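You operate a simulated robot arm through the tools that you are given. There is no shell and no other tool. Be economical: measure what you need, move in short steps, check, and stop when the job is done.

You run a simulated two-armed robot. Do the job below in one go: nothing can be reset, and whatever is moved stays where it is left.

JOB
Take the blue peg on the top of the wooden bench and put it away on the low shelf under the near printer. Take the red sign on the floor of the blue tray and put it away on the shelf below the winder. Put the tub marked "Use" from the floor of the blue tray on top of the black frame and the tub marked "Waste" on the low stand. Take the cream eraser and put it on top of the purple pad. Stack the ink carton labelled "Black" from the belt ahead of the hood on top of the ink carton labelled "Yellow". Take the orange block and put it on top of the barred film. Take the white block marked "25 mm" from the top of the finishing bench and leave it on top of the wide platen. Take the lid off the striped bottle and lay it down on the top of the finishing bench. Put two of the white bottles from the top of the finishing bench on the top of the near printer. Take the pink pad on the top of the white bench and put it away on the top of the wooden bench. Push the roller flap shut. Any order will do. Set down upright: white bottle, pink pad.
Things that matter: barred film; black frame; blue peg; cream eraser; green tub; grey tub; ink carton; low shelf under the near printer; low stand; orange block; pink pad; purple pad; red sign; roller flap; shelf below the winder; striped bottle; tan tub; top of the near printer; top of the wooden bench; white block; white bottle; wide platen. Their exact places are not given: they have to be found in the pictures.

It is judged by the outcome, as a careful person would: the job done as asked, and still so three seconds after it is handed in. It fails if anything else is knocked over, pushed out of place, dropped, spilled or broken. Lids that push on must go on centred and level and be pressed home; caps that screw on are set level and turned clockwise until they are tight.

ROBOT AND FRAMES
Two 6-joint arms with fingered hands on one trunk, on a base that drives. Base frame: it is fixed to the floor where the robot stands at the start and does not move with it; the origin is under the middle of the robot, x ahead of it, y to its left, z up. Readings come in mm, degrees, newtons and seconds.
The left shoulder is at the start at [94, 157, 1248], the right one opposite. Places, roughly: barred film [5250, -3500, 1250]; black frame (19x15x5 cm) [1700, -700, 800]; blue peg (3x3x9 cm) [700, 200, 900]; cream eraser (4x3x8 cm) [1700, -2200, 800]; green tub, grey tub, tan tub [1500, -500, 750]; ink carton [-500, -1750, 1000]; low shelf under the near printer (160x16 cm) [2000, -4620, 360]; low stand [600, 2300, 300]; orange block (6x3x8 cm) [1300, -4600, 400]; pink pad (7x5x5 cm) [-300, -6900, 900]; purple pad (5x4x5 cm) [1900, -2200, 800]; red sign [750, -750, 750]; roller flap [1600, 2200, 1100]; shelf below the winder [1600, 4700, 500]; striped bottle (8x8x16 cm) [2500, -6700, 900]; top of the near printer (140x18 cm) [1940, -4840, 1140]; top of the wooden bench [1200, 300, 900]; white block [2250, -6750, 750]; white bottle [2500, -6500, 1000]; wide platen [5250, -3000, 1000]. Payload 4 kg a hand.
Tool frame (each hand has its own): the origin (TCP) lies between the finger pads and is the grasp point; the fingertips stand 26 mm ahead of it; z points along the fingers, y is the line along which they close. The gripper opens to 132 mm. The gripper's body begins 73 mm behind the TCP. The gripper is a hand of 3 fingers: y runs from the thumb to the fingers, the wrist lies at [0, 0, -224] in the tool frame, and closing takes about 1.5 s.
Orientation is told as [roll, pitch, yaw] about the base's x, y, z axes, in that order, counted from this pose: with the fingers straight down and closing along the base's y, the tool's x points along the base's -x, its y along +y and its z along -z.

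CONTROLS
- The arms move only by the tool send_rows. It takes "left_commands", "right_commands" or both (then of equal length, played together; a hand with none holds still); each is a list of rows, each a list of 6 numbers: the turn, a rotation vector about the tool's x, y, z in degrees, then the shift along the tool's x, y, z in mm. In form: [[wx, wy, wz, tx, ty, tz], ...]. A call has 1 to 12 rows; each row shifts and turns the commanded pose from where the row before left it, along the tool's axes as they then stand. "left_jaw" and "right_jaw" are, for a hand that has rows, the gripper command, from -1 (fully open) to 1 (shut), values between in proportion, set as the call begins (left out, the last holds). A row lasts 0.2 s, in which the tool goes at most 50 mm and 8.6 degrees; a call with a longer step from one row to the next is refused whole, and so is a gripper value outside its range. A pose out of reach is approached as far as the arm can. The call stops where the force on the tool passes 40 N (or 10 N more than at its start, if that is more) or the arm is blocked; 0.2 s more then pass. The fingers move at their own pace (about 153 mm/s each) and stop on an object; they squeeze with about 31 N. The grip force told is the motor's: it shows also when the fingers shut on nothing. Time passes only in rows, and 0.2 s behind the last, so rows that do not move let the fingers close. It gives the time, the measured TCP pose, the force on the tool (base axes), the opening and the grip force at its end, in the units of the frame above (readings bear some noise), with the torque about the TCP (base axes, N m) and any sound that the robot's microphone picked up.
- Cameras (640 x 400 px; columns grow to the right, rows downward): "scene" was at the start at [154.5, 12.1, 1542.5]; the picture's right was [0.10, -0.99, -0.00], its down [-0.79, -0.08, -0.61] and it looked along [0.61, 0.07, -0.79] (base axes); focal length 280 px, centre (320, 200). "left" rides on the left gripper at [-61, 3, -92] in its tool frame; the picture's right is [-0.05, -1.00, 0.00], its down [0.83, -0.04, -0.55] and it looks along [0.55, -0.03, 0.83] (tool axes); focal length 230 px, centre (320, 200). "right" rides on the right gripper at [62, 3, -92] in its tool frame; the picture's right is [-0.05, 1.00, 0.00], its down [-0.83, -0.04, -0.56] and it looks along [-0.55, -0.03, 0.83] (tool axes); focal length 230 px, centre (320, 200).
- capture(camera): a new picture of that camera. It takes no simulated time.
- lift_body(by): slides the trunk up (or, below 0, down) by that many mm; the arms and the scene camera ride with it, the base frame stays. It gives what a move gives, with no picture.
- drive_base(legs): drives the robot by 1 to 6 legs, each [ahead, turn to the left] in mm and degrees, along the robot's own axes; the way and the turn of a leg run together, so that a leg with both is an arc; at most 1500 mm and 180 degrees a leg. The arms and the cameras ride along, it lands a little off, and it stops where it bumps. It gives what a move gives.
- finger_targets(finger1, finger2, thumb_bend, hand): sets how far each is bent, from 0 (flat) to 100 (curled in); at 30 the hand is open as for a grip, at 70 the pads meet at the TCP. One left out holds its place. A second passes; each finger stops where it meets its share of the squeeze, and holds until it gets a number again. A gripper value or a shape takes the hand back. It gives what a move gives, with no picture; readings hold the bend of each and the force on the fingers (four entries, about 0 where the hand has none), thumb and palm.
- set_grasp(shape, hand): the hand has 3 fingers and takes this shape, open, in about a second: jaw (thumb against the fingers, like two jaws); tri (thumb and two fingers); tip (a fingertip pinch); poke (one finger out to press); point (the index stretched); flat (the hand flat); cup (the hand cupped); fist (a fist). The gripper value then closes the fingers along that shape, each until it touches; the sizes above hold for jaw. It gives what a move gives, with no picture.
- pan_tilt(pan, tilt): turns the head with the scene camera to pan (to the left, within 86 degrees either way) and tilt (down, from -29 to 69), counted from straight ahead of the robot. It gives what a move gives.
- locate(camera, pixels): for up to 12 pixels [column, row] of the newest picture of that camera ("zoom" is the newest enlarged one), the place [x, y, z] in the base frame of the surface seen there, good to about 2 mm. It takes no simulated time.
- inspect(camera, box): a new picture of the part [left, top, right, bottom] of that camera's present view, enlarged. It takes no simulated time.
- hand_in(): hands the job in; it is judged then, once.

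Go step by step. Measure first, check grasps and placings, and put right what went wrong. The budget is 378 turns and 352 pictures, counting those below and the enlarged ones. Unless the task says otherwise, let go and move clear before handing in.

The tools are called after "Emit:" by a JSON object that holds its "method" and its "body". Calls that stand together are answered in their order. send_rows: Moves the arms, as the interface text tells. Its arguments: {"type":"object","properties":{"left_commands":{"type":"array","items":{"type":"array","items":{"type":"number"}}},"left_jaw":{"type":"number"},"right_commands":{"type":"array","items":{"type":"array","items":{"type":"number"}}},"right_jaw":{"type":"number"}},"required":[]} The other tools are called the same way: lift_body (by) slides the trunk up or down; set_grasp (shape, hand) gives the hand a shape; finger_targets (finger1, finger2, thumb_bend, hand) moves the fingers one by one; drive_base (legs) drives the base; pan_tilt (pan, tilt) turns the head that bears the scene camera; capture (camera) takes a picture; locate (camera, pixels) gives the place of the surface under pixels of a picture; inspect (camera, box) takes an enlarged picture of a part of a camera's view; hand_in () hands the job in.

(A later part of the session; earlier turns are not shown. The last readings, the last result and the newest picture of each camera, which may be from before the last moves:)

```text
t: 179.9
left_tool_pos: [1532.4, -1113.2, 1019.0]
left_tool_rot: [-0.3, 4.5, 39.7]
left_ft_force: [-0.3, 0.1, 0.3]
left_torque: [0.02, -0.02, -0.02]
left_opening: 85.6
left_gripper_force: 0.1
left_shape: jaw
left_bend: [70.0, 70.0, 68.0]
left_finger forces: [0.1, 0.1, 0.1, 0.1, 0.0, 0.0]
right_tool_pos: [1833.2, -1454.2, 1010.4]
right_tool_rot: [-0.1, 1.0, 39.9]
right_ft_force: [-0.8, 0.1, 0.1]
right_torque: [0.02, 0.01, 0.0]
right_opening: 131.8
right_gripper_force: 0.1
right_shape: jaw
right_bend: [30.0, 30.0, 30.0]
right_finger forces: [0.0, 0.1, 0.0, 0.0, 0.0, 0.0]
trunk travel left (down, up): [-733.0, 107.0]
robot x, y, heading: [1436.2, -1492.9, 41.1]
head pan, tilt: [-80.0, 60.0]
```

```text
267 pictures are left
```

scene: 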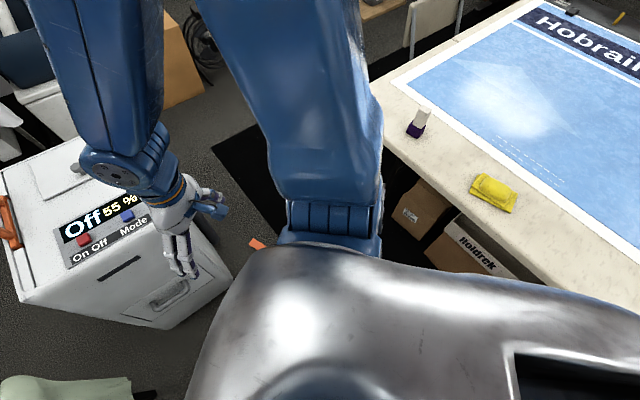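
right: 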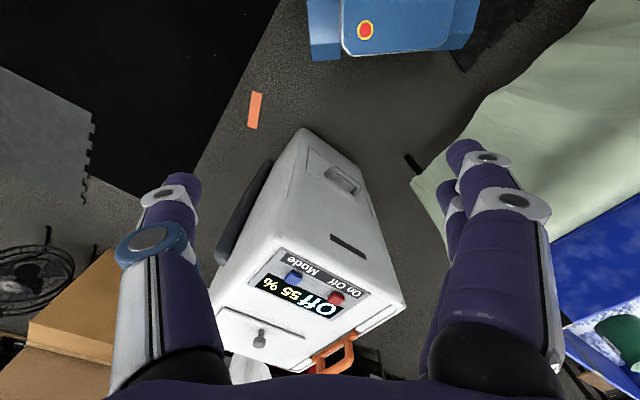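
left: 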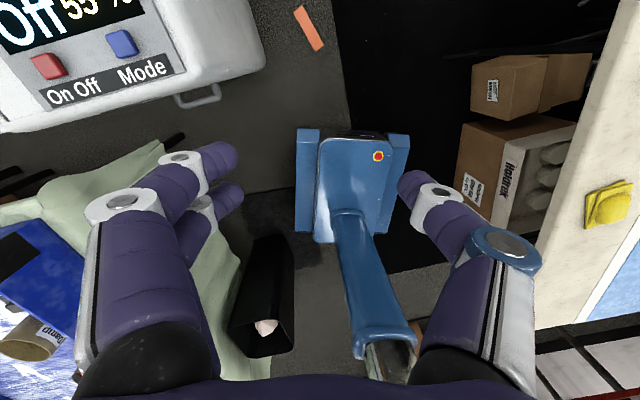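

Emit:
{"method": "drive_base", "body": {"legs": [[170, 0], [160, 0], [0, 36]]}}

Emit:
{"method": "pan_tilt", "body": {"pan": 10, "tilt": 50}}

Emit:
{"method": "capture", "body": {"camera": "scene"}}

```text
t: 182.6
left_tool_pos: [1782.9, -894.4, 1025.1]
left_tool_rot: [-0.4, 1.7, 39.4]
left_ft_force: [-1.0, -0.6, 0.3]
left_torque: [0.0, 0.0, -0.02]
left_opening: 85.5
left_gripper_force: 0.0
left_shape: jaw
left_bend: [70.0, 70.0, 68.0]
left_finger forces: [0.0, 0.0, 0.1, 0.0, 0.0, 0.0]
right_tool_pos: [2059.4, -1255.6, 1013.0]
right_tool_rot: [0.1, 2.2, 39.6]
right_ft_force: [-0.4, 0.8, -0.4]
right_torque: [0.01, 0.03, -0.01]
right_opening: 132.2
right_gripper_force: 0.1
right_shape: jaw
right_bend: [30.0, 30.0, 30.0]
right_finger forces: [0.0, 0.0, 0.0, 0.0, 0.1, 0.0]
trunk travel left (down, up): [-733.0, 107.0]
robot x, y, heading: [1666.4, -1286.5, 40.1]
head pan, tilt: [-80.0, 60.0]
stopped in leg 2: the robot was blocked; the commanded pose is now the measured one
```

```text
t: 184.2
left_tool_pos: [1772.7, -902.8, 1020.3]
left_tool_rot: [-0.3, 3.0, 39.4]
left_ft_force: [-0.4, 0.1, -0.4]
left_torque: [0.0, 0.04, 0.05]
left_opening: 85.5
left_gripper_force: 0.0
left_shape: jaw
left_bend: [70.0, 70.0, 68.0]
left_finger forces: [0.0, 0.1, 0.0, 0.1, 0.0, 0.0]
right_tool_pos: [2060.1, -1253.3, 1012.2]
right_tool_rot: [-0.1, 1.9, 39.6]
right_ft_force: [-0.3, 0.0, 0.2]
right_torque: [-0.01, -0.01, 0.01]
right_opening: 132.0
right_gripper_force: 0.0
right_shape: jaw
right_bend: [30.0, 30.0, 30.0]
right_finger forces: [0.0, 0.1, 0.0, 0.0, 0.0, 0.0]
trunk travel left (down, up): [-733.0, 107.0]
robot x, y, heading: [1668.8, -1285.3, 40.1]
head pan, tilt: [10.0, 50.0]
```

```text
266 pictures are left
```

scene: 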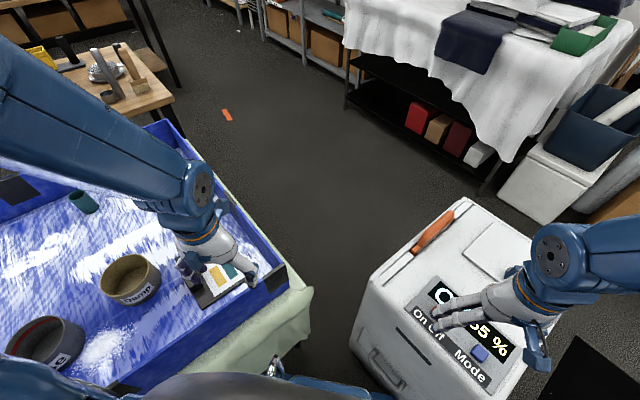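

Emit:
{"method": "drive_base", "body": {"legs": [[-60, 0], [0, 36]]}}

Emit:
{"method": "capture", "body": {"camera": "scene"}}

```text
t: 186.3
left_tool_pos: [1612.8, -926.2, 1008.9]
left_tool_rot: [-0.1, 3.3, 57.2]
left_ft_force: [0.3, 0.7, 0.0]
left_torque: [-0.05, 0.06, 0.0]
left_opening: 86.0
left_gripper_force: 0.2
left_shape: jaw
left_bend: [70.0, 70.0, 68.0]
left_finger forces: [0.1, 0.0, 0.1, 0.0, 0.0, 0.0]
right_tool_pos: [1989.0, -1174.4, 1010.8]
right_tool_rot: [0.1, 3.5, 57.6]
right_ft_force: [0.4, 1.0, 0.0]
right_torque: [-0.08, 0.05, -0.01]
right_opening: 132.2
right_gripper_force: 0.1
right_shape: jaw
right_bend: [30.0, 30.0, 30.0]
right_finger forces: [0.1, 0.0, 0.1, 0.1, 0.0, 0.0]
trunk travel left (down, up): [-733.0, 107.0]
robot x, y, heading: [1625.2, -1326.0, 56.4]
head pan, tilt: [10.0, 50.0]
stopped in leg 2: the robot was blocked; the commanded pose is now the measured one
```

```text
265 pictures are left
```

scene: 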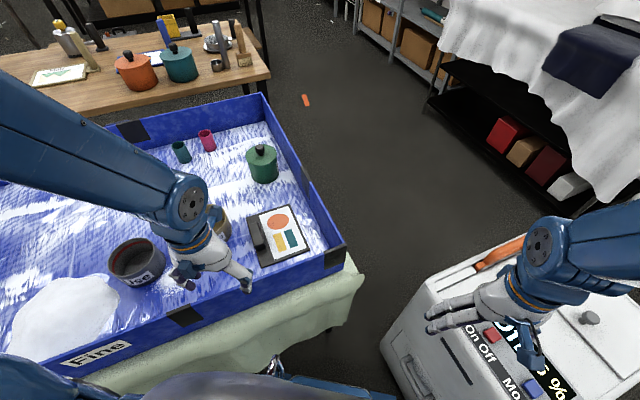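

Emit:
{"method": "drive_base", "body": {"legs": [[0, 15]]}}

Emit:
{"method": "capture", "body": {"camera": "scene"}}

```text
t: 187.6
left_tool_pos: [1505.6, -950.2, 1011.3]
left_tool_rot: [0.1, 2.8, 72.4]
left_ft_force: [0.2, -0.1, -1.2]
left_torque: [0.04, -0.02, -0.01]
left_opening: 85.9
left_gripper_force: 0.1
left_shape: jaw
left_bend: [70.0, 70.0, 68.0]
left_finger forces: [0.1, 0.2, 0.0, 0.0, 0.0, 0.1]
right_tool_pos: [1936.6, -1090.0, 1011.1]
right_tool_rot: [0.2, 3.1, 72.9]
right_ft_force: [0.6, 0.2, -0.5]
right_torque: [-0.02, 0.0, 0.0]
right_opening: 132.3
right_gripper_force: 0.1
right_shape: jaw
right_bend: [30.0, 30.0, 30.0]
right_finger forces: [0.0, 0.0, 0.1, 0.0, 0.1, 0.0]
trunk travel left (down, up): [-733.0, 107.0]
robot x, y, heading: [1627.5, -1329.1, 72.0]
head pan, tilt: [10.0, 50.0]
```

```text
264 pictures are left
```

scene: 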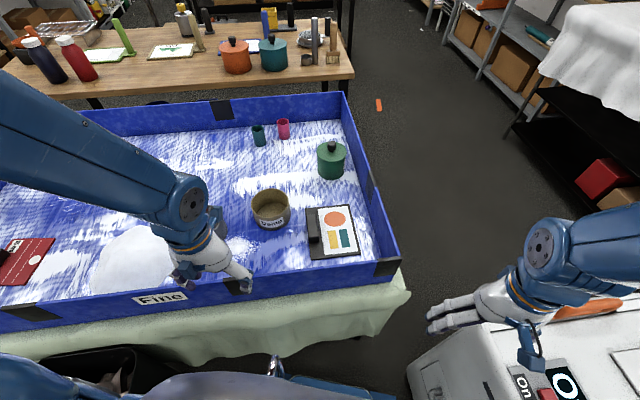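

Good pose. I measure the frame and green tub from here.

Emit:
{"method": "inspect", "body": {"camera": "scene", "box": [240, 110, 400, 280]}}

Emit:
{"method": "locate", "body": {"camera": "zoom", "pixels": [[262, 378], [305, 388], [345, 385], [272, 332], [310, 360], [290, 300], [478, 365], [440, 240], [330, 260], [455, 355], [355, 120], [355, 180]]}}

```text
2.35 times, centred on (320, 195) of scene
```

zoom: 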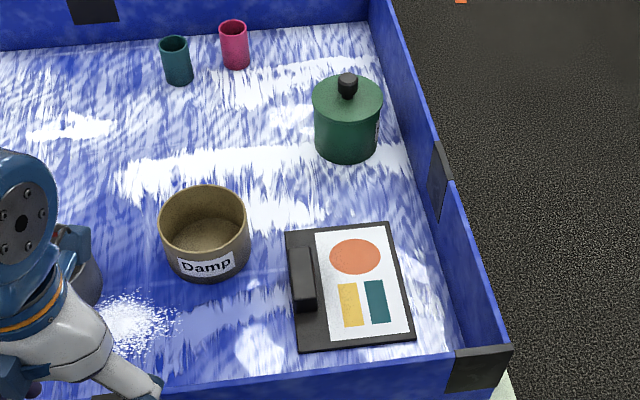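

```text
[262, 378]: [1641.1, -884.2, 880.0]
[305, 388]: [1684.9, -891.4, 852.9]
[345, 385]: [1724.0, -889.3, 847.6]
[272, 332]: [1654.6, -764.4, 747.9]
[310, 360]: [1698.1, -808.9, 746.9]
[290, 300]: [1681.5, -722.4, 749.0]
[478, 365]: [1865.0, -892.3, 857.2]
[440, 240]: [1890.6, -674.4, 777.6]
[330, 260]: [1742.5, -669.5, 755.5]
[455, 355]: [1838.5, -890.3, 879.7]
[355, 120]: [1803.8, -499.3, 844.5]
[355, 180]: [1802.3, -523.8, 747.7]
```

Emit:
{"method": "locate", "body": {"camera": "zoom", "pixels": [[288, 234], [386, 226], [410, 338], [301, 347], [303, 252], [312, 300], [316, 300], [318, 240], [296, 262], [365, 290], [313, 255], [332, 105]]}}

```text
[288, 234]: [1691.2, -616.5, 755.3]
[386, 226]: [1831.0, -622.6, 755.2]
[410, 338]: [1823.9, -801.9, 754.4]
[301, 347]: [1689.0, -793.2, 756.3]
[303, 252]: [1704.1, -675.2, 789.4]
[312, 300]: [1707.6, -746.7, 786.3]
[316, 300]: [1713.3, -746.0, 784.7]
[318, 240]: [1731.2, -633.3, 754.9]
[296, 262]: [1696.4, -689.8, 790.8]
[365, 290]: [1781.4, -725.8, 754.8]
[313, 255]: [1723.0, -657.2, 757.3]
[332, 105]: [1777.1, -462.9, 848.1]
```

The frame's flat part is x 1718–1830, y -617…-802, z 755. I'll pinch the Use tub's near-right wall with the left hand; moving over it with a 45° yaw.

Emit:
{"method": "send_rows", "body": {"left_commands": [[0, -2.8, 0, -32, 27, 0], [0, 0, 0, -32, 27, 0], [0, 0, 0, -32, 27, 0], [0, 0, 0, -32, 27, 0], [0, 0, 0, -32, 27, 0], [0, 0, 0, -32, 27, 0]], "left_jaw": 0.05}}

Emit:
{"method": "send_rows", "body": {"left_commands": [[0, 0, 7.5, 0, 0, 12], [0, 0, 7.5, 0, 0, 12], [0, 0, 7.5, 0, 0, 12], [0, 0, 7.5, 0, 0, 12], [0, 0, 7.5, 0, 0, 12], [0, 0, 7.5, 0, 0, 12]]}}

Emit:
{"method": "capture", "body": {"camera": "left"}}

Emit:
{"method": "capture", "body": {"camera": "scene"}}

```text
t: 189.0
left_tool_pos: [1406.4, -730.7, 1019.4]
left_tool_rot: [0.0, -1.3, 72.1]
left_ft_force: [-0.3, 0.3, 0.2]
left_torque: [0.03, -0.02, 0.02]
left_opening: 63.1
left_gripper_force: 0.1
left_shape: jaw
left_bend: [73.0, 73.0, 70.0]
left_finger forces: [0.1, 0.1, 0.0, 0.0, 0.0, 0.0]
right_tool_pos: [1936.6, -1086.3, 1011.3]
right_tool_rot: [0.1, 2.3, 73.0]
right_ft_force: [0.1, -0.1, 0.0]
right_torque: [0.0, 0.03, 0.04]
right_opening: 131.9
right_gripper_force: 0.1
right_shape: jaw
right_bend: [30.0, 30.0, 30.0]
right_finger forces: [0.1, 0.0, 0.0, 0.0, 0.0, 0.1]
trunk travel left (down, up): [-733.0, 107.0]
robot x, y, heading: [1630.4, -1326.5, 72.1]
head pan, tilt: [10.0, 50.0]
```

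```text
t: 190.4
left_tool_pos: [1405.6, -730.2, 946.6]
left_tool_rot: [0.8, -1.0, 27.1]
left_ft_force: [-1.0, -0.4, 0.0]
left_torque: [-0.01, 0.0, -0.01]
left_opening: 62.9
left_gripper_force: 0.1
left_shape: jaw
left_bend: [73.0, 73.0, 70.0]
left_finger forces: [0.1, 0.0, 0.1, 0.2, 0.1, 0.0]
right_tool_pos: [1934.2, -1087.0, 1011.4]
right_tool_rot: [0.2, 2.3, 73.0]
right_ft_force: [0.8, 0.9, -0.5]
right_torque: [-0.03, 0.02, 0.02]
right_opening: 131.9
right_gripper_force: 0.1
right_shape: jaw
right_bend: [30.0, 30.0, 30.0]
right_finger forces: [0.1, 0.1, 0.0, 0.1, 0.0, 0.0]
trunk travel left (down, up): [-733.0, 107.0]
robot x, y, heading: [1625.0, -1328.1, 71.8]
head pan, tilt: [10.0, 50.0]
```

```text
262 pictures are left
```

left: 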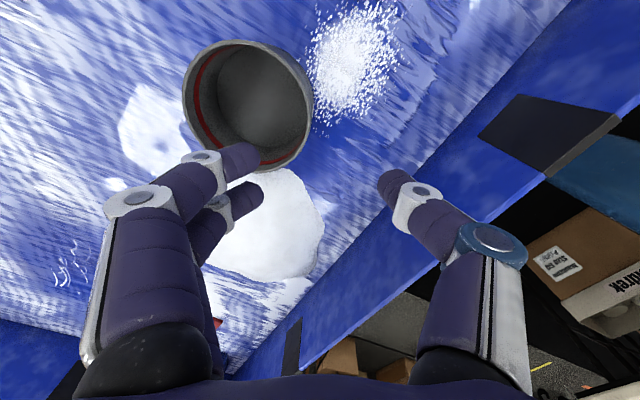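

```text
261 pictures are left
```

scene: 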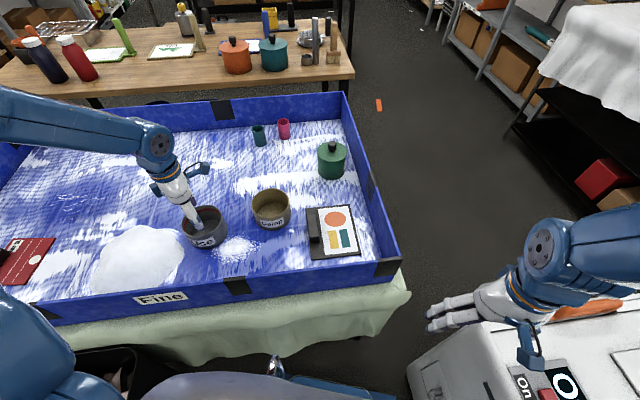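

Emit:
{"method": "locate", "body": {"camera": "left", "pixels": [[186, 95], [310, 100], [235, 42], [292, 160], [245, 75], [286, 57], [196, 130], [303, 130]]}}

```text
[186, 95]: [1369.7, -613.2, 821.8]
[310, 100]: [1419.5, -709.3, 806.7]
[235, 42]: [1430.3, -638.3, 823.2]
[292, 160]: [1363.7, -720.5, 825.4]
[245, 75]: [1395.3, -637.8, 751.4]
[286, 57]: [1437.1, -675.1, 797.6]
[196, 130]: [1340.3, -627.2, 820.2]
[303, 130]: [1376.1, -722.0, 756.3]
```

Tub centre (1382.5,-667), radius ≈56. I align over the wall at (1407,-715) and descend.

Emit:
{"method": "send_rows", "body": {"left_commands": [[-0.8, 1, 0, -8, 13, 0], [0, 0, 0, 0, 0, 30], [0, 0, 0, 0, 0, 30], [0, 0, 0, 0, 0, 25]]}}

Emit:
{"method": "capture", "body": {"camera": "left"}}

```text
t: 191.4
left_tool_pos: [1405.7, -712.6, 862.6]
left_tool_rot: [1.5, -0.1, 27.2]
left_ft_force: [-0.2, -0.1, -0.3]
left_torque: [-0.05, 0.0, -0.01]
left_opening: 62.9
left_gripper_force: 0.0
left_shape: jaw
left_bend: [73.0, 73.0, 70.0]
left_finger forces: [0.0, 0.0, 0.0, 0.0, 0.0, 0.0]
right_tool_pos: [1935.2, -1087.6, 1012.3]
right_tool_rot: [0.2, 2.2, 73.0]
right_ft_force: [-0.2, -0.2, 0.2]
right_torque: [-0.02, 0.03, 0.05]
right_opening: 131.9
right_gripper_force: 0.1
right_shape: jaw
right_bend: [30.0, 30.0, 30.0]
right_finger forces: [0.0, 0.1, 0.0, 0.0, 0.0, 0.0]
trunk travel left (down, up): [-733.0, 107.0]
robot x, y, heading: [1625.9, -1326.9, 71.7]
head pan, tilt: [10.0, 50.0]
```

```text
260 pictures are left
```

left: 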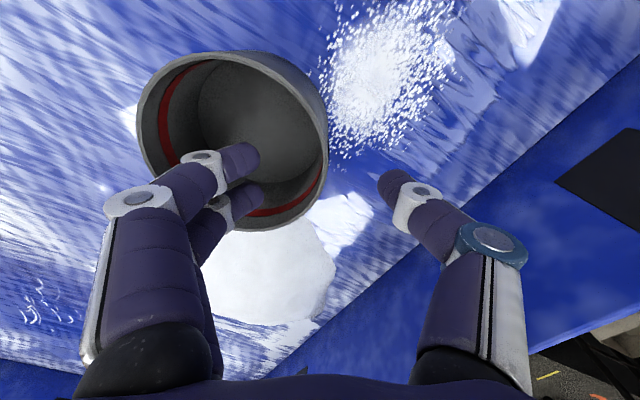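

Emit:
{"method": "send_rows", "body": {"left_commands": [[1.5, 0, 0, 0, 0, 20], [0, 0, 0, 0, 0, 20], [0, 0, 0, 0, 0, 15], [0, 0, 0, 0, 0, 0]]}}

Emit:
{"method": "send_rows", "body": {"left_commands": [[0, 0, 0, 0, 0, 0], [0, 0, 0, 0, 0, 0], [0, 0, 0, 0, 0, 0], [0, 0, 0, 0, 0, 0], [0, 0, 0, 0, 0, 0]], "left_jaw": 1}}

Emit:
{"method": "capture", "body": {"camera": "left"}}

```text
t: 192.4
left_tool_pos: [1406.7, -712.9, 805.9]
left_tool_rot: [0.1, -0.2, 27.3]
left_ft_force: [0.0, -0.1, 0.2]
left_torque: [0.01, 0.01, -0.02]
left_opening: 63.0
left_gripper_force: 0.2
left_shape: jaw
left_bend: [73.0, 73.0, 70.0]
left_finger forces: [0.0, 0.1, 0.0, 0.0, 0.0, 0.0]
right_tool_pos: [1933.8, -1087.3, 1011.5]
right_tool_rot: [0.2, 2.2, 72.9]
right_ft_force: [0.9, -0.7, -0.3]
right_torque: [-0.01, 0.02, -0.04]
right_opening: 132.2
right_gripper_force: 0.1
right_shape: jaw
right_bend: [30.0, 30.0, 30.0]
right_finger forces: [0.1, 0.1, 0.0, 0.1, 0.0, 0.0]
trunk travel left (down, up): [-733.0, 107.0]
robot x, y, heading: [1626.2, -1324.9, 72.5]
head pan, tilt: [10.0, 50.0]
```

```text
t: 193.6
left_tool_pos: [1406.4, -712.7, 806.8]
left_tool_rot: [0.1, -0.1, 27.4]
left_ft_force: [0.1, -0.2, 0.4]
left_torque: [0.01, 0.05, 0.0]
left_opening: 0.0
left_gripper_force: 31.4
left_shape: jaw
left_bend: [69.0, 70.0, 70.0]
left_finger forces: [13.3, 14.4, 0.1, 0.0, 27.4, 0.1]
right_tool_pos: [1935.6, -1087.4, 1011.0]
right_tool_rot: [0.3, 2.2, 73.1]
right_ft_force: [0.5, -0.5, -0.2]
right_torque: [0.03, 0.01, 0.02]
right_opening: 132.3
right_gripper_force: 0.1
right_shape: jaw
right_bend: [30.0, 30.0, 30.0]
right_finger forces: [0.1, 0.0, 0.0, 0.0, 0.0, 0.1]
trunk travel left (down, up): [-733.0, 107.0]
robot x, y, heading: [1629.4, -1326.2, 72.0]
head pan, tilt: [10.0, 50.0]
```

```text
259 pictures are left
```

left: 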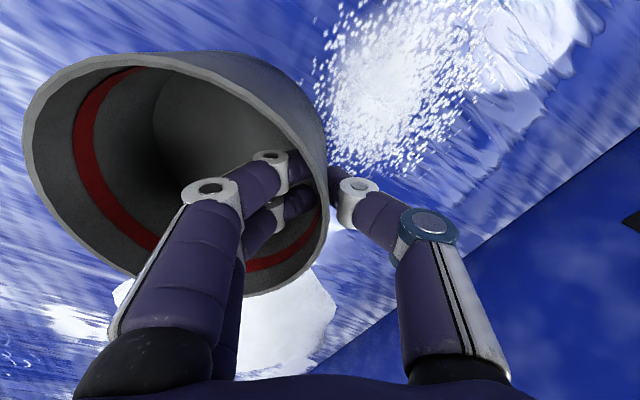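

Emit:
{"method": "send_rows", "body": {"left_commands": [[0, 0, 0, 0, 0, -10], [0, 0, 0, 0, 0, -15], [0, 0, 0, 0, 0, -15], [0, 0, 0, 0, 0, 0]]}}

Emit:
{"method": "capture", "body": {"camera": "scene"}}

Emit:
{"method": "capture", "body": {"camera": "left"}}

```text
t: 194.6
left_tool_pos: [1405.2, -711.4, 844.9]
left_tool_rot: [0.0, -0.1, 27.3]
left_ft_force: [0.2, -0.5, -3.3]
left_torque: [-0.13, -0.04, 0.01]
left_opening: 0.1
left_gripper_force: 30.8
left_shape: jaw
left_bend: [68.0, 69.0, 71.0]
left_finger forces: [16.0, 15.9, 0.0, 0.1, 30.4, 0.0]
right_tool_pos: [1935.0, -1086.5, 1010.4]
right_tool_rot: [0.0, 2.2, 73.0]
right_ft_force: [0.0, -0.3, 0.1]
right_torque: [-0.03, 0.01, -0.03]
right_opening: 132.0
right_gripper_force: 0.1
right_shape: jaw
right_bend: [30.0, 30.0, 30.0]
right_finger forces: [0.0, 0.0, 0.0, 0.0, 0.0, 0.1]
trunk travel left (down, up): [-733.0, 107.0]
robot x, y, heading: [1625.5, -1326.9, 72.0]
head pan, tilt: [10.0, 50.0]
```

```text
258 pictures are left
```

scene: 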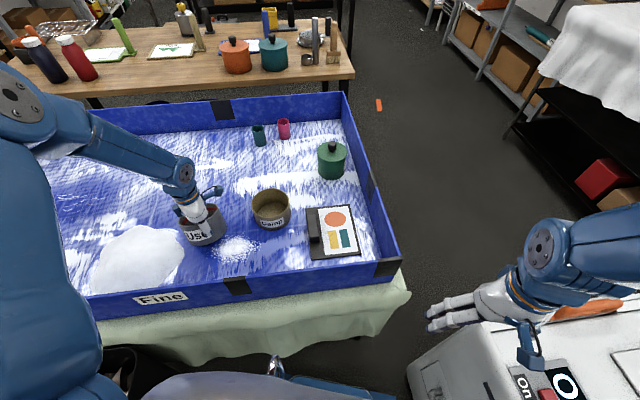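

```text
257 pictures are left
```

left: 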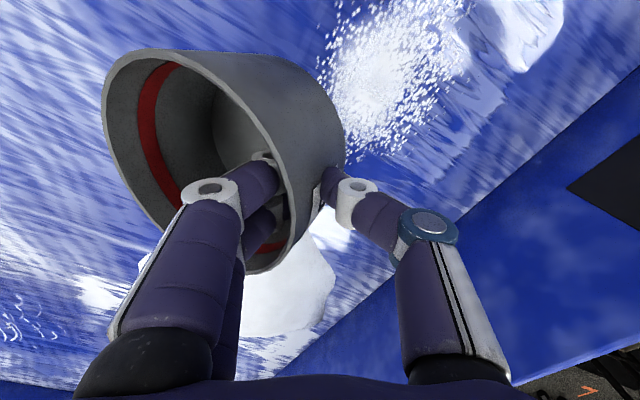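

Held, with some sag. I lift 100 mm more and carry it over to the frame.

Emit:
{"method": "send_rows", "body": {"left_commands": [[0, 0, 0, 0, 0, -25], [0, 0, 0, 0, 0, -25], [0, 0, 0, 0, 0, -25], [0, 0, 0, 0, 0, -25], [0, 0, 0, 0, 0, 0]]}}

Emit:
{"method": "send_rows", "body": {"left_commands": [[0, 0, 0, -14, -9, 0], [0, 0, 0, -28, -18, 0], [0, 0, 0, -28, -18, 0], [0, 0, 0, -28, -19, 0], [0, 0, 0, -28, -19, 0], [0, 0, 0, -28, -19, 0], [0, 0, 0, -28, -19, 0], [0, 0, 0, -28, -19, 0], [0, 0, 0, -28, -19, 0], [0, 0, 0, -28, -19, 0], [0, 0, 0, -28, -19, 0], [0, 0, 0, -28, -19, 0]]}}

Emit:
{"method": "capture", "body": {"camera": "scene"}}

Emit:
{"method": "capture", "body": {"camera": "left"}}

```text
t: 195.8
left_tool_pos: [1404.1, -711.2, 947.4]
left_tool_rot: [0.2, 0.0, 27.2]
left_ft_force: [0.2, 0.5, -3.6]
left_torque: [-0.1, -0.08, -0.03]
left_opening: 0.0
left_gripper_force: 31.2
left_shape: jaw
left_bend: [67.0, 69.0, 71.0]
left_finger forces: [16.4, 16.1, 0.1, 0.0, 30.3, 0.0]
right_tool_pos: [1935.4, -1087.3, 1011.1]
right_tool_rot: [0.1, 2.2, 72.9]
right_ft_force: [0.1, 0.4, 0.0]
right_torque: [-0.02, 0.0, 0.0]
right_opening: 131.8
right_gripper_force: 0.1
right_shape: jaw
right_bend: [30.0, 30.0, 30.0]
right_finger forces: [0.0, 0.1, 0.1, 0.1, 0.1, 0.0]
trunk travel left (down, up): [-733.0, 107.0]
robot x, y, heading: [1623.9, -1328.5, 71.8]
head pan, tilt: [10.0, 50.0]
```

```text
t: 198.4
left_tool_pos: [1767.4, -726.5, 949.1]
left_tool_rot: [-1.0, -0.8, 30.0]
left_ft_force: [0.2, 0.0, -3.1]
left_torque: [-0.1, -0.09, 0.01]
left_opening: 0.0
left_gripper_force: 31.4
left_shape: jaw
left_bend: [67.0, 69.0, 71.0]
left_finger forces: [16.7, 16.3, 0.0, 0.0, 30.1, 0.0]
left hand out of reach, approached as far as the arm can: row 12
right_tool_pos: [1936.6, -1088.1, 1010.8]
right_tool_rot: [0.3, 2.3, 73.0]
right_ft_force: [-1.0, 0.0, 0.0]
right_torque: [-0.05, 0.01, 0.04]
right_opening: 132.3
right_gripper_force: 0.1
right_shape: jaw
right_bend: [30.0, 30.0, 30.0]
right_finger forces: [0.1, 0.0, 0.1, 0.0, 0.0, 0.0]
trunk travel left (down, up): [-733.0, 107.0]
robot x, y, heading: [1628.0, -1331.6, 72.2]
head pan, tilt: [10.0, 50.0]
```

```text
256 pictures are left
```

scene: 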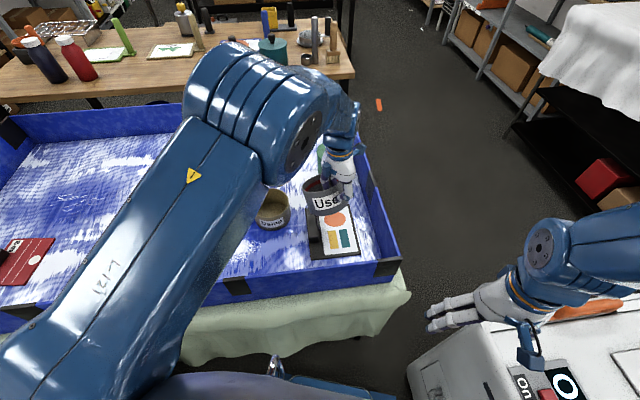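

```text
255 pictures are left
```

left: 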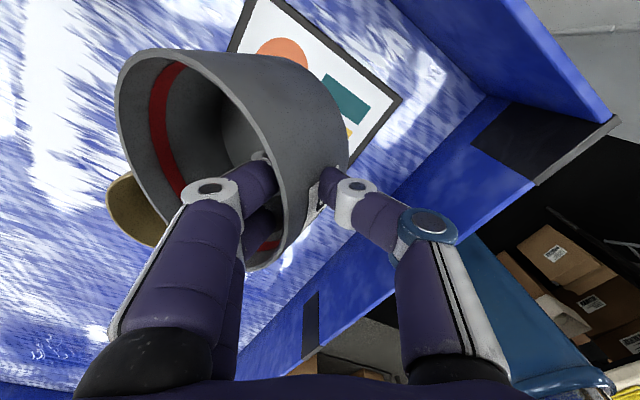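

The arm is near its inner limit; I turn the robot 4° right to bring the tub over the flat part.

Emit:
{"method": "drive_base", "body": {"legs": [[0, -4]]}}

Emit:
{"method": "capture", "body": {"camera": "left"}}

```text
t: 199.3
left_tool_pos: [1806.8, -739.9, 944.0]
left_tool_rot: [-1.3, -0.4, 25.9]
left_ft_force: [-2.0, -0.3, -4.0]
left_torque: [-0.1, -0.05, 0.01]
left_opening: 0.0
left_gripper_force: 30.9
left_shape: jaw
left_bend: [67.0, 69.0, 71.0]
left_finger forces: [17.2, 16.3, 0.1, 0.0, 30.2, 0.0]
right_tool_pos: [1950.3, -1108.1, 1011.6]
right_tool_rot: [0.0, 2.1, 68.9]
right_ft_force: [-0.5, -0.1, 1.1]
right_torque: [-0.04, -0.04, 0.0]
right_opening: 132.0
right_gripper_force: 0.0
right_shape: jaw
right_bend: [30.0, 30.0, 30.0]
right_finger forces: [0.0, 0.0, 0.1, 0.0, 0.1, 0.1]
trunk travel left (down, up): [-733.0, 107.0]
robot x, y, heading: [1628.0, -1332.5, 67.9]
head pan, tilt: [10.0, 50.0]
```

```text
254 pictures are left
```

left: 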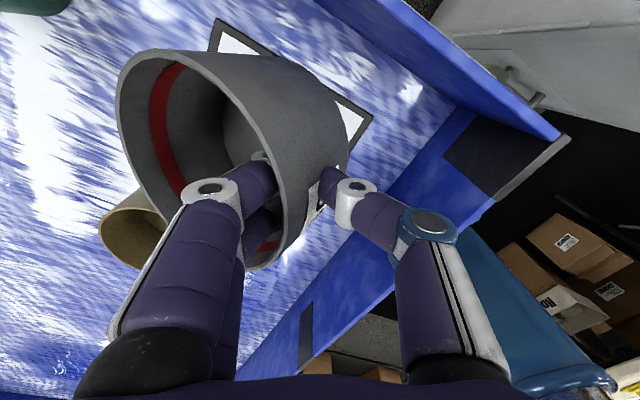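

Emit:
{"method": "locate", "body": {"camera": "left", "pixels": [[121, 85], [150, 54], [195, 58], [240, 102], [283, 200], [138, 145], [335, 100], [347, 140], [300, 75], [260, 262]]}}

```text
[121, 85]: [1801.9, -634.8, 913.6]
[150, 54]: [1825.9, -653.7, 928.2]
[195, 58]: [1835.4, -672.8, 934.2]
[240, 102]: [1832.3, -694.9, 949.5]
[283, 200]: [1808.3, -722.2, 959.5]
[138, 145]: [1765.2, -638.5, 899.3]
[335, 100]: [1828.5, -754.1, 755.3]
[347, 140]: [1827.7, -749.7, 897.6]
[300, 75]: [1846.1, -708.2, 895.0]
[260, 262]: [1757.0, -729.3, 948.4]
```

The tub hangs tilted ~30° (far side low). I tilt the hand 28° to level it.

Emit:
{"method": "send_rows", "body": {"left_commands": [[-7, 0, 0, 0, 0, 0], [-7, 0, 0, 0, 0, 0], [-7, 0, 0, 0, 0, 0], [-7, 0, 0, 0, 0, 0], [0, 0, 0, 0, 0, 0]]}}

Emit:
{"method": "capture", "body": {"camera": "left"}}

Emit:
{"method": "inspect", "body": {"camera": "scene", "box": [220, 120, 420, 280]}}

```text
t: 200.5
left_tool_pos: [1741.4, -654.9, 954.9]
left_tool_rot: [26.2, -2.6, 28.7]
left_ft_force: [0.2, -0.9, -2.7]
left_torque: [-0.17, -0.1, 0.0]
left_opening: 0.0
left_gripper_force: 30.7
left_shape: jaw
left_bend: [66.0, 68.0, 72.0]
left_finger forces: [17.6, 15.7, 0.0, 0.0, 30.4, 0.0]
left hand out of reach, approached as far as the arm can: row 1, 2, 3, 4
right_tool_pos: [1952.3, -1104.3, 1011.3]
right_tool_rot: [0.2, 1.2, 69.3]
right_ft_force: [0.3, -0.4, -0.1]
right_torque: [0.0, -0.03, -0.01]
right_opening: 132.0
right_gripper_force: 0.1
right_shape: jaw
right_bend: [30.0, 30.0, 30.0]
right_finger forces: [0.1, 0.0, 0.0, 0.0, 0.0, 0.1]
trunk travel left (down, up): [-733.0, 107.0]
robot x, y, heading: [1628.4, -1330.7, 68.3]
head pan, tilt: [10.0, 50.0]
```

```text
253 pictures are left
```

left: 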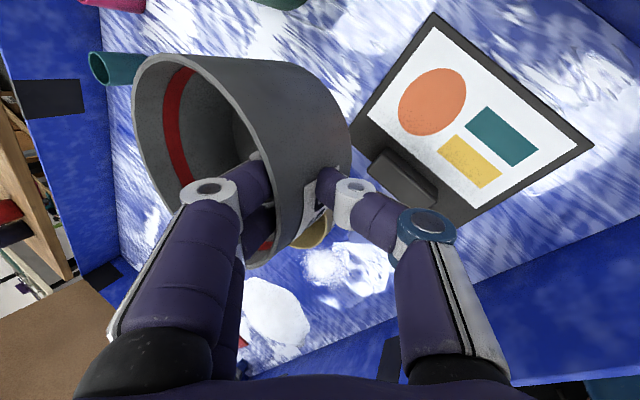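

```text
2.50 times, centred on (320, 200) of scene
```

zoom: 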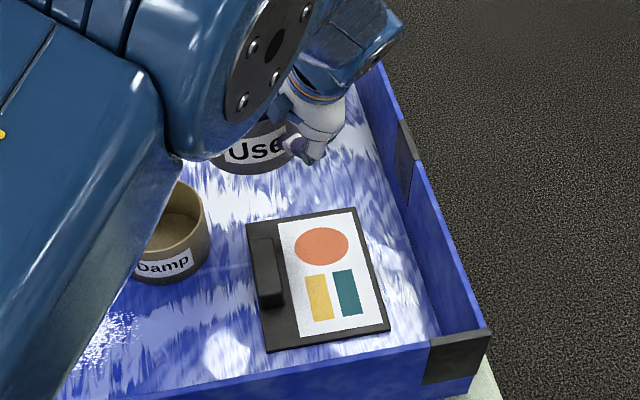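

The hand tilted but shifted to (1741,-655), as the wrist cannot go further in. I raise 30 mm and turn the robot 11° right to give room.

Emit:
{"method": "send_rows", "body": {"left_commands": [[0, 0, 0, 0, 7, -14], [0, 0, 0, 0, 6, -13]]}}

Emit:
{"method": "drive_base", "body": {"legs": [[0, -11]]}}

Emit:
{"method": "capture", "body": {"camera": "scene"}}

```text
t: 201.3
left_tool_pos: [1716.4, -687.5, 941.3]
left_tool_rot: [21.8, 0.3, 30.4]
left_ft_force: [0.2, 0.7, -2.7]
left_torque: [-0.16, -0.15, -0.03]
left_opening: 0.0
left_gripper_force: 30.0
left_shape: jaw
left_bend: [66.0, 68.0, 72.0]
left_finger forces: [16.2, 17.8, 0.0, 0.0, 31.6, 0.0]
right_tool_pos: [1954.5, -1101.8, 1012.7]
right_tool_rot: [0.0, 0.1, 69.5]
right_ft_force: [-0.2, 0.4, 0.3]
right_torque: [0.0, -0.03, -0.04]
right_opening: 132.0
right_gripper_force: 0.0
right_shape: jaw
right_bend: [30.0, 30.0, 30.0]
right_finger forces: [0.0, 0.0, 0.1, 0.1, 0.0, 0.0]
trunk travel left (down, up): [-733.0, 107.0]
robot x, y, heading: [1622.1, -1329.2, 67.7]
head pan, tilt: [10.0, 50.0]
stopped in row 2 (left hand): the arm was blocked; the commanded pose is now the measured one
```

```text
t: 202.5
left_tool_pos: [1838.4, -709.0, 955.9]
left_tool_rot: [22.6, -1.1, 19.7]
left_ft_force: [-0.1, -0.6, -2.0]
left_torque: [-0.14, -0.06, -0.01]
left_opening: 0.0
left_gripper_force: 30.9
left_shape: jaw
left_bend: [66.0, 68.0, 72.0]
left_finger forces: [17.8, 16.0, 0.0, 0.0, 30.9, 0.1]
right_tool_pos: [1988.4, -1172.6, 1011.9]
right_tool_rot: [0.2, 1.7, 58.4]
right_ft_force: [0.0, 0.9, 0.6]
right_torque: [-0.03, 0.0, 0.01]
right_opening: 132.1
right_gripper_force: 0.0
right_shape: jaw
right_bend: [30.0, 30.0, 30.0]
right_finger forces: [0.0, 0.0, 0.0, 0.1, 0.1, 0.0]
trunk travel left (down, up): [-733.0, 107.0]
robot x, y, heading: [1623.6, -1327.2, 57.0]
head pan, tilt: [10.0, 50.0]
```

```text
251 pictures are left
```

scene: 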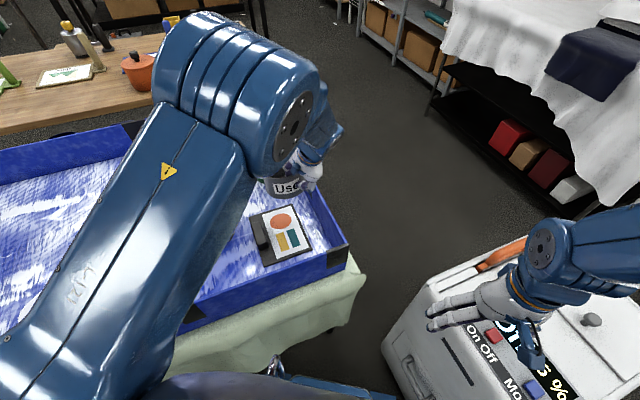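

Emit:
{"method": "send_rows", "body": {"left_commands": [[0, 0, 0, 13.8, -7.5, -3], [0, 0, 0, 13.8, -7.5, -3], [0, 0, 0, 13.8, -7.5, -3], [0, 0, 0, 13.8, -7.5, -3], [0, 0, 0, 0, 0, 0]]}}

Emit:
{"method": "capture", "body": {"camera": "left"}}

Emit:
{"method": "inspect", "body": {"camera": "scene", "box": [200, 120, 380, 290]}}

```text
t: 203.9
left_tool_pos: [1732.7, -800.2, 889.7]
left_tool_rot: [13.7, 3.4, 24.7]
left_ft_force: [0.8, -0.7, -4.3]
left_torque: [-0.23, -0.25, -0.08]
left_opening: 0.1
left_gripper_force: 30.2
left_shape: jaw
left_bend: [65.0, 68.0, 72.0]
left_finger forces: [16.6, 18.6, 0.0, 0.1, 32.9, 0.0]
left hand out of reach, approached as far as the arm can: row 2, 3, 4
right_tool_pos: [1991.2, -1166.7, 1010.8]
right_tool_rot: [0.1, -0.3, 58.7]
right_ft_force: [0.9, -0.7, 0.5]
right_torque: [0.02, 0.02, -0.01]
right_opening: 131.8
right_gripper_force: 0.1
right_shape: jaw
right_bend: [30.0, 30.0, 30.0]
right_finger forces: [0.0, 0.1, 0.1, 0.1, 0.0, 0.1]
trunk travel left (down, up): [-733.0, 107.0]
robot x, y, heading: [1622.2, -1327.5, 57.0]
head pan, tilt: [10.0, 50.0]
stopped in row 5 (left hand): the arm was blocked; the commanded pose is now the measured one
```

```text
250 pictures are left
```

left: 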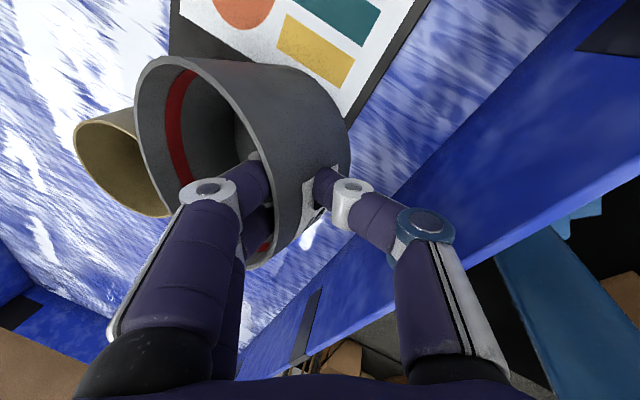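

```text
2.35 times, centred on (290, 205) of scene
```

zoom: 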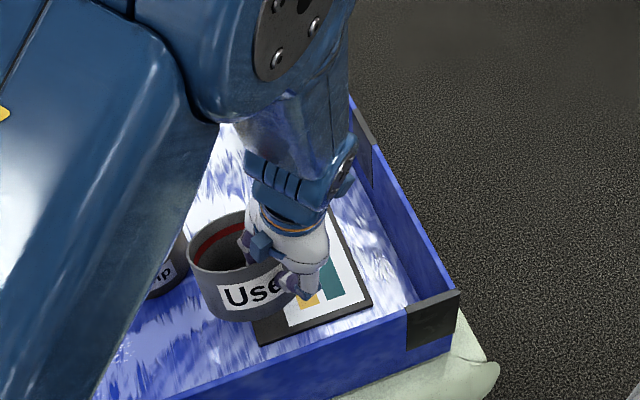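

The unreachable tilt made the arm wander to (1733,-800,890). I undo the tilt while raising the tub.

Emit:
{"method": "send_rows", "body": {"left_commands": [[4.5, 0, 0, 0, 4, -20], [4.5, 0, 0, 0, 3, -20], [4.5, 0, 0, 0, 1, -20], [0, -3, 0, 0, 0, 0]]}}

Emit:
{"method": "capture", "body": {"camera": "scene"}}

```text
t: 204.9
left_tool_pos: [1747.4, -796.3, 969.4]
left_tool_rot: [2.8, -0.9, 23.1]
left_ft_force: [0.0, -0.7, -3.4]
left_torque: [-0.13, -0.06, 0.05]
left_opening: 0.1
left_gripper_force: 31.0
left_shape: jaw
left_bend: [66.0, 68.0, 72.0]
left_finger forces: [17.9, 16.2, 0.0, 0.0, 30.9, 0.0]
right_tool_pos: [1991.1, -1167.4, 1011.4]
right_tool_rot: [0.2, -0.3, 58.7]
right_ft_force: [0.8, 0.1, 0.2]
right_torque: [0.03, -0.03, 0.01]
right_opening: 131.9
right_gripper_force: 0.1
right_shape: jaw
right_bend: [30.0, 30.0, 30.0]
right_finger forces: [0.1, 0.0, 0.1, 0.0, 0.0, 0.1]
trunk travel left (down, up): [-733.0, 107.0]
robot x, y, heading: [1622.9, -1325.1, 57.1]
head pan, tilt: [10.0, 50.0]
```

```text
248 pictures are left
```

scene: 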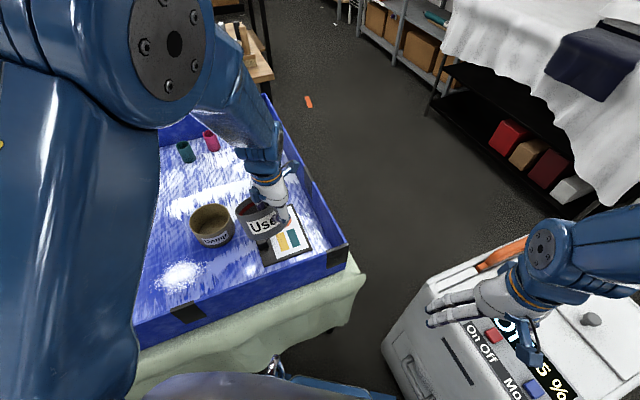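

Emit:
{"method": "send_rows", "body": {"left_commands": [[0.7, 0, 0, -16, 8.4, 0], [0.7, 0, 0, -16, 8.4, 0], [0.7, 0, 0, -16, 8.4, 0], [0.7, 0, 0, -16, 8.4, 0], [0, 0, 0, 0, 0, 15], [0, 0, 0, 0, 0, 15]]}}

Emit:
{"method": "capture", "body": {"camera": "left"}}

Emit:
{"method": "inspect", "body": {"camera": "scene", "box": [180, 140, 360, 280]}}

```text
t: 206.3
left_tool_pos: [1792.8, -738.7, 939.5]
left_tool_rot: [-0.2, -0.8, 23.0]
left_ft_force: [0.0, -0.2, -3.5]
left_torque: [-0.1, -0.07, 0.01]
left_opening: 0.0
left_gripper_force: 30.3
left_shape: jaw
left_bend: [66.0, 68.0, 72.0]
left_finger forces: [18.1, 16.1, 0.1, 0.0, 31.0, 0.0]
right_tool_pos: [1991.7, -1166.5, 1011.5]
right_tool_rot: [0.0, -0.4, 58.7]
right_ft_force: [-1.4, 0.9, -0.3]
right_torque: [0.02, 0.01, 0.0]
right_opening: 132.1
right_gripper_force: 0.1
right_shape: jaw
right_bend: [30.0, 30.0, 30.0]
right_finger forces: [0.1, 0.1, 0.0, 0.0, 0.0, 0.1]
trunk travel left (down, up): [-733.0, 107.0]
robot x, y, heading: [1625.2, -1326.0, 57.1]
head pan, tilt: [10.0, 50.0]
```

```text
247 pictures are left
```

left: 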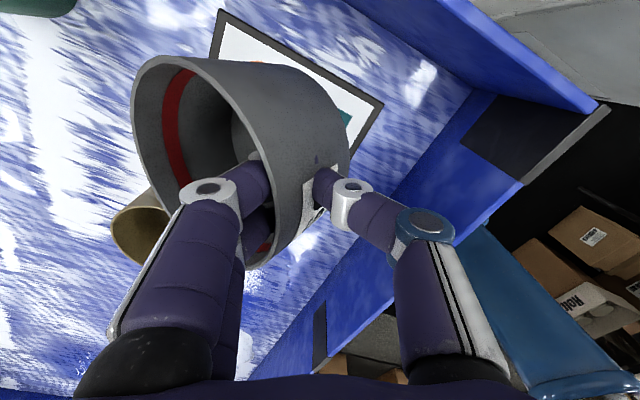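

```text
2.86 times, centred on (270, 210) of scene
```

zoom: 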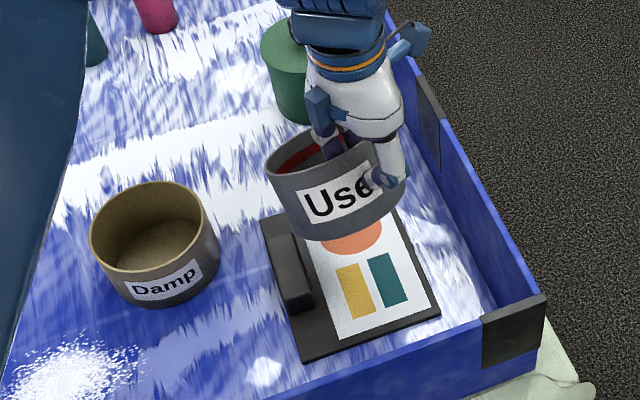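

Emit:
{"method": "send_rows", "body": {"left_commands": [[0, 0, 0, 0, 0, 20], [0, 0, 0, 0, 0, 20], [0, 0, 0, 0, 0, 20], [0, 0, 0, 0, 0, 10], [0, 0, 0, 0, 0, 8], [0, 0, 0, 0, 0, 8]]}}

Emit:
{"method": "inspect", "body": {"camera": "scene", "box": [180, 140, 360, 280]}}

```text
t: 207.7
left_tool_pos: [1795.3, -739.5, 854.6]
left_tool_rot: [0.1, -1.0, 23.1]
left_ft_force: [3.0, -0.9, 1.0]
left_torque: [-0.01, -0.04, -0.03]
left_opening: 0.2
left_gripper_force: 31.0
left_shape: jaw
left_bend: [66.0, 68.0, 72.0]
left_finger forces: [15.7, 14.5, 0.0, 0.1, 31.6, 0.1]
right_tool_pos: [1992.4, -1167.9, 1010.9]
right_tool_rot: [0.2, -0.4, 58.7]
right_ft_force: [-0.7, -0.1, -0.1]
right_torque: [0.0, 0.01, 0.01]
right_opening: 131.9
right_gripper_force: 0.1
right_shape: jaw
right_bend: [30.0, 30.0, 30.0]
right_finger forces: [0.1, 0.0, 0.0, 0.0, 0.1, 0.0]
trunk travel left (down, up): [-733.0, 107.0]
robot x, y, heading: [1622.7, -1327.5, 57.1]
head pan, tilt: [10.0, 50.0]
```

```text
2.86 times, centred on (270, 210) of scene
```

zoom: 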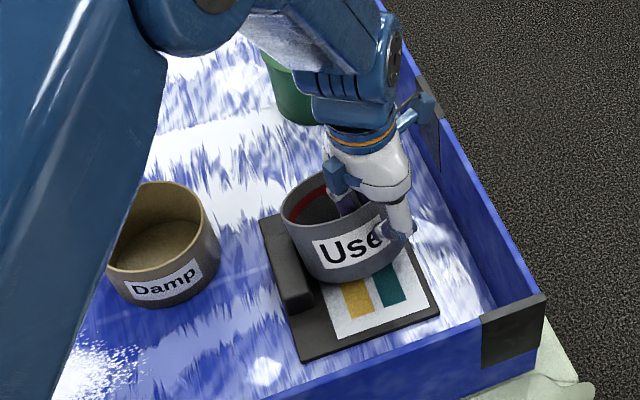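

Emit:
{"method": "locate", "body": {"camera": "zoom", "pixels": [[284, 212], [300, 260], [345, 280], [395, 262], [315, 180], [300, 240], [290, 235], [410, 235]]}}

Emit:
{"method": "capture", "body": {"camera": "left"}}

```text
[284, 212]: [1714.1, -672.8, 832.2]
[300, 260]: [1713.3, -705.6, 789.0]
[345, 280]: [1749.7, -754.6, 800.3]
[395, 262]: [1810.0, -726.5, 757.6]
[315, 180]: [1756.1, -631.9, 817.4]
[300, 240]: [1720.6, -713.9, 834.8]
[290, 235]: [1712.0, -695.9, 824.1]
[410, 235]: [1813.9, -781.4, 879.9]
```

```text
244 pictures are left
```

left: 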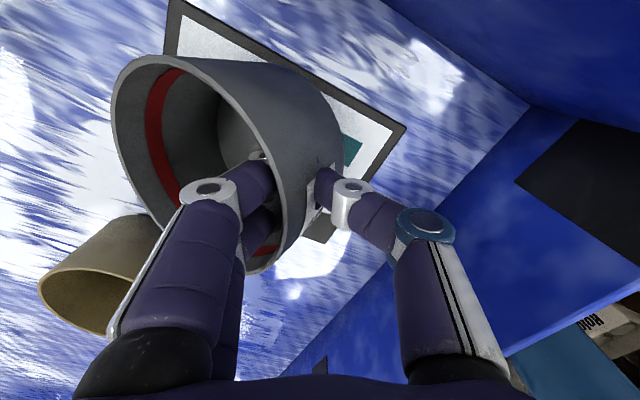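

The tub's left side is at x≈1714, over the block's edge. I raise slightly, shift 14 mm to +x, and lower again.

Emit:
{"method": "send_rows", "body": {"left_commands": [[0, 0, 0, 0, 0, -10], [0, 0, 0, -7, -3, 0], [0, 0, 0, -6, -2.5, 0], [0, 0, 0, 0, 0, 10], [0, 0, 0, 0, 0, 8], [0, 0, 0, 0, 0, 8]]}}

Emit:
{"method": "inspect", "body": {"camera": "scene", "box": [180, 140, 360, 280]}}

```text
t: 209.1
left_tool_pos: [1809.2, -739.2, 837.5]
left_tool_rot: [-0.1, -0.9, 23.1]
left_ft_force: [0.1, -0.7, 0.4]
left_torque: [0.07, 0.02, 0.02]
left_opening: 0.0
left_gripper_force: 31.1
left_shape: jaw
left_bend: [66.0, 69.0, 72.0]
left_finger forces: [16.2, 14.7, 0.0, 0.1, 30.6, 0.0]
right_tool_pos: [1991.5, -1165.6, 1010.8]
right_tool_rot: [0.2, -0.4, 58.8]
right_ft_force: [0.0, 0.5, 0.9]
right_torque: [-0.01, 0.0, 0.02]
right_opening: 132.1
right_gripper_force: 0.0
right_shape: jaw
right_bend: [30.0, 30.0, 30.0]
right_finger forces: [0.1, 0.1, 0.0, 0.0, 0.1, 0.0]
trunk travel left (down, up): [-733.0, 107.0]
robot x, y, heading: [1623.9, -1329.0, 57.3]
head pan, tilt: [10.0, 50.0]
```

```text
2.86 times, centred on (270, 210) of scene
```

zoom: 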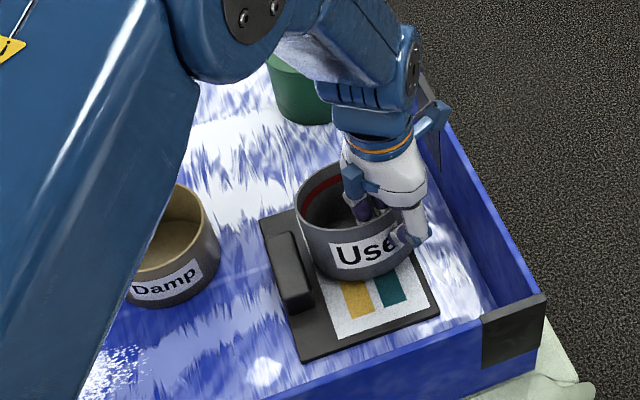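

Levelling out nicely. I keep lowering in small steps.

Emit:
{"method": "send_rows", "body": {"left_commands": [[0, 0, 0, 0, 0, 6], [0, 0, 0, 0, 0, 6], [0, 0, 0, 0, 0, 5], [0, 0, 0, 0, 0, 4]]}}

Emit:
{"method": "inspect", "body": {"camera": "scene", "box": [180, 140, 360, 280]}}

Emit:
{"method": "locate", "body": {"camera": "zoom", "pixels": [[296, 205], [310, 245], [345, 272], [312, 180], [300, 225], [320, 285]]}}

```text
t: 210.1
left_tool_pos: [1809.8, -740.2, 816.4]
left_tool_rot: [-0.1, -0.8, 23.1]
left_ft_force: [-0.1, -0.4, 0.9]
left_torque: [0.15, 0.01, -0.02]
left_opening: 0.0
left_gripper_force: 31.1
left_shape: jaw
left_bend: [67.0, 69.0, 71.0]
left_finger forces: [17.2, 14.1, 0.0, 0.1, 31.0, 0.1]
right_tool_pos: [1991.7, -1166.7, 1010.2]
right_tool_rot: [0.1, -0.4, 58.7]
right_ft_force: [0.7, 0.4, -0.4]
right_torque: [0.01, 0.0, 0.01]
right_opening: 132.0
right_gripper_force: 0.0
right_shape: jaw
right_bend: [30.0, 30.0, 30.0]
right_finger forces: [0.0, 0.1, 0.2, 0.0, 0.1, 0.1]
trunk travel left (down, up): [-733.0, 107.0]
robot x, y, heading: [1624.3, -1329.0, 57.5]
head pan, tilt: [10.0, 50.0]
```

```text
2.86 times, centred on (270, 210) of scene
```

zoom: 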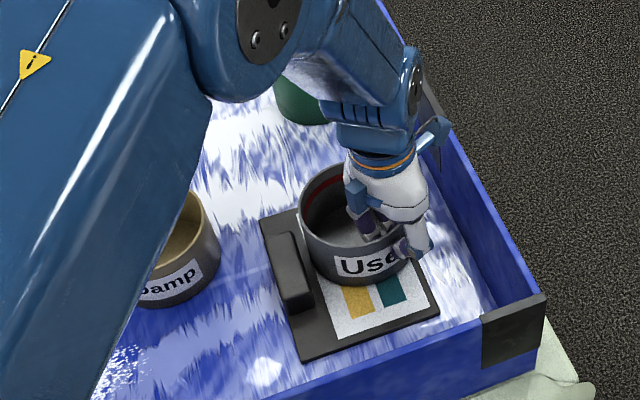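

```text
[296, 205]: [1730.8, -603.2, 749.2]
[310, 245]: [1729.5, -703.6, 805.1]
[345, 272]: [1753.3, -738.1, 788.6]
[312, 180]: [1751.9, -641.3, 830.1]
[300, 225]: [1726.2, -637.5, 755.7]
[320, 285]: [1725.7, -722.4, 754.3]
```

Emit:
{"method": "send_rows", "body": {"left_commands": [[0, 0, 0, 0, 0, 4], [0, 0, 0, 0, 0, 3], [0, 0, 0, 0, 0, 0]]}}

Emit:
{"method": "inspect", "body": {"camera": "scene", "box": [200, 160, 340, 280]}}

```text
t: 210.9
left_tool_pos: [1809.7, -739.4, 812.8]
left_tool_rot: [0.0, -1.0, 23.1]
left_ft_force: [-0.3, 0.8, 22.1]
left_torque: [0.24, -0.01, 0.03]
left_opening: 0.0
left_gripper_force: 31.5
left_shape: jaw
left_bend: [68.0, 70.0, 72.0]
left_finger forces: [20.5, 17.1, 0.1, 0.1, 35.3, 0.0]
right_tool_pos: [1991.2, -1169.2, 1012.5]
right_tool_rot: [0.2, -0.5, 58.7]
right_ft_force: [0.9, -0.2, -0.6]
right_torque: [0.02, 0.02, -0.01]
right_opening: 131.9
right_gripper_force: 0.0
right_shape: jaw
right_bend: [30.0, 30.0, 30.0]
right_finger forces: [0.0, 0.1, 0.0, 0.1, 0.0, 0.0]
trunk travel left (down, up): [-733.0, 107.0]
robot x, y, heading: [1625.2, -1324.5, 57.3]
head pan, tilt: [10.0, 50.0]
```

```text
3.33 times, centred on (270, 220) of scene
```

zoom: 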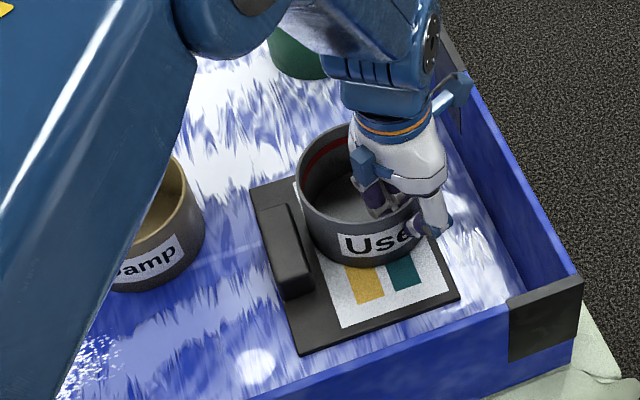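

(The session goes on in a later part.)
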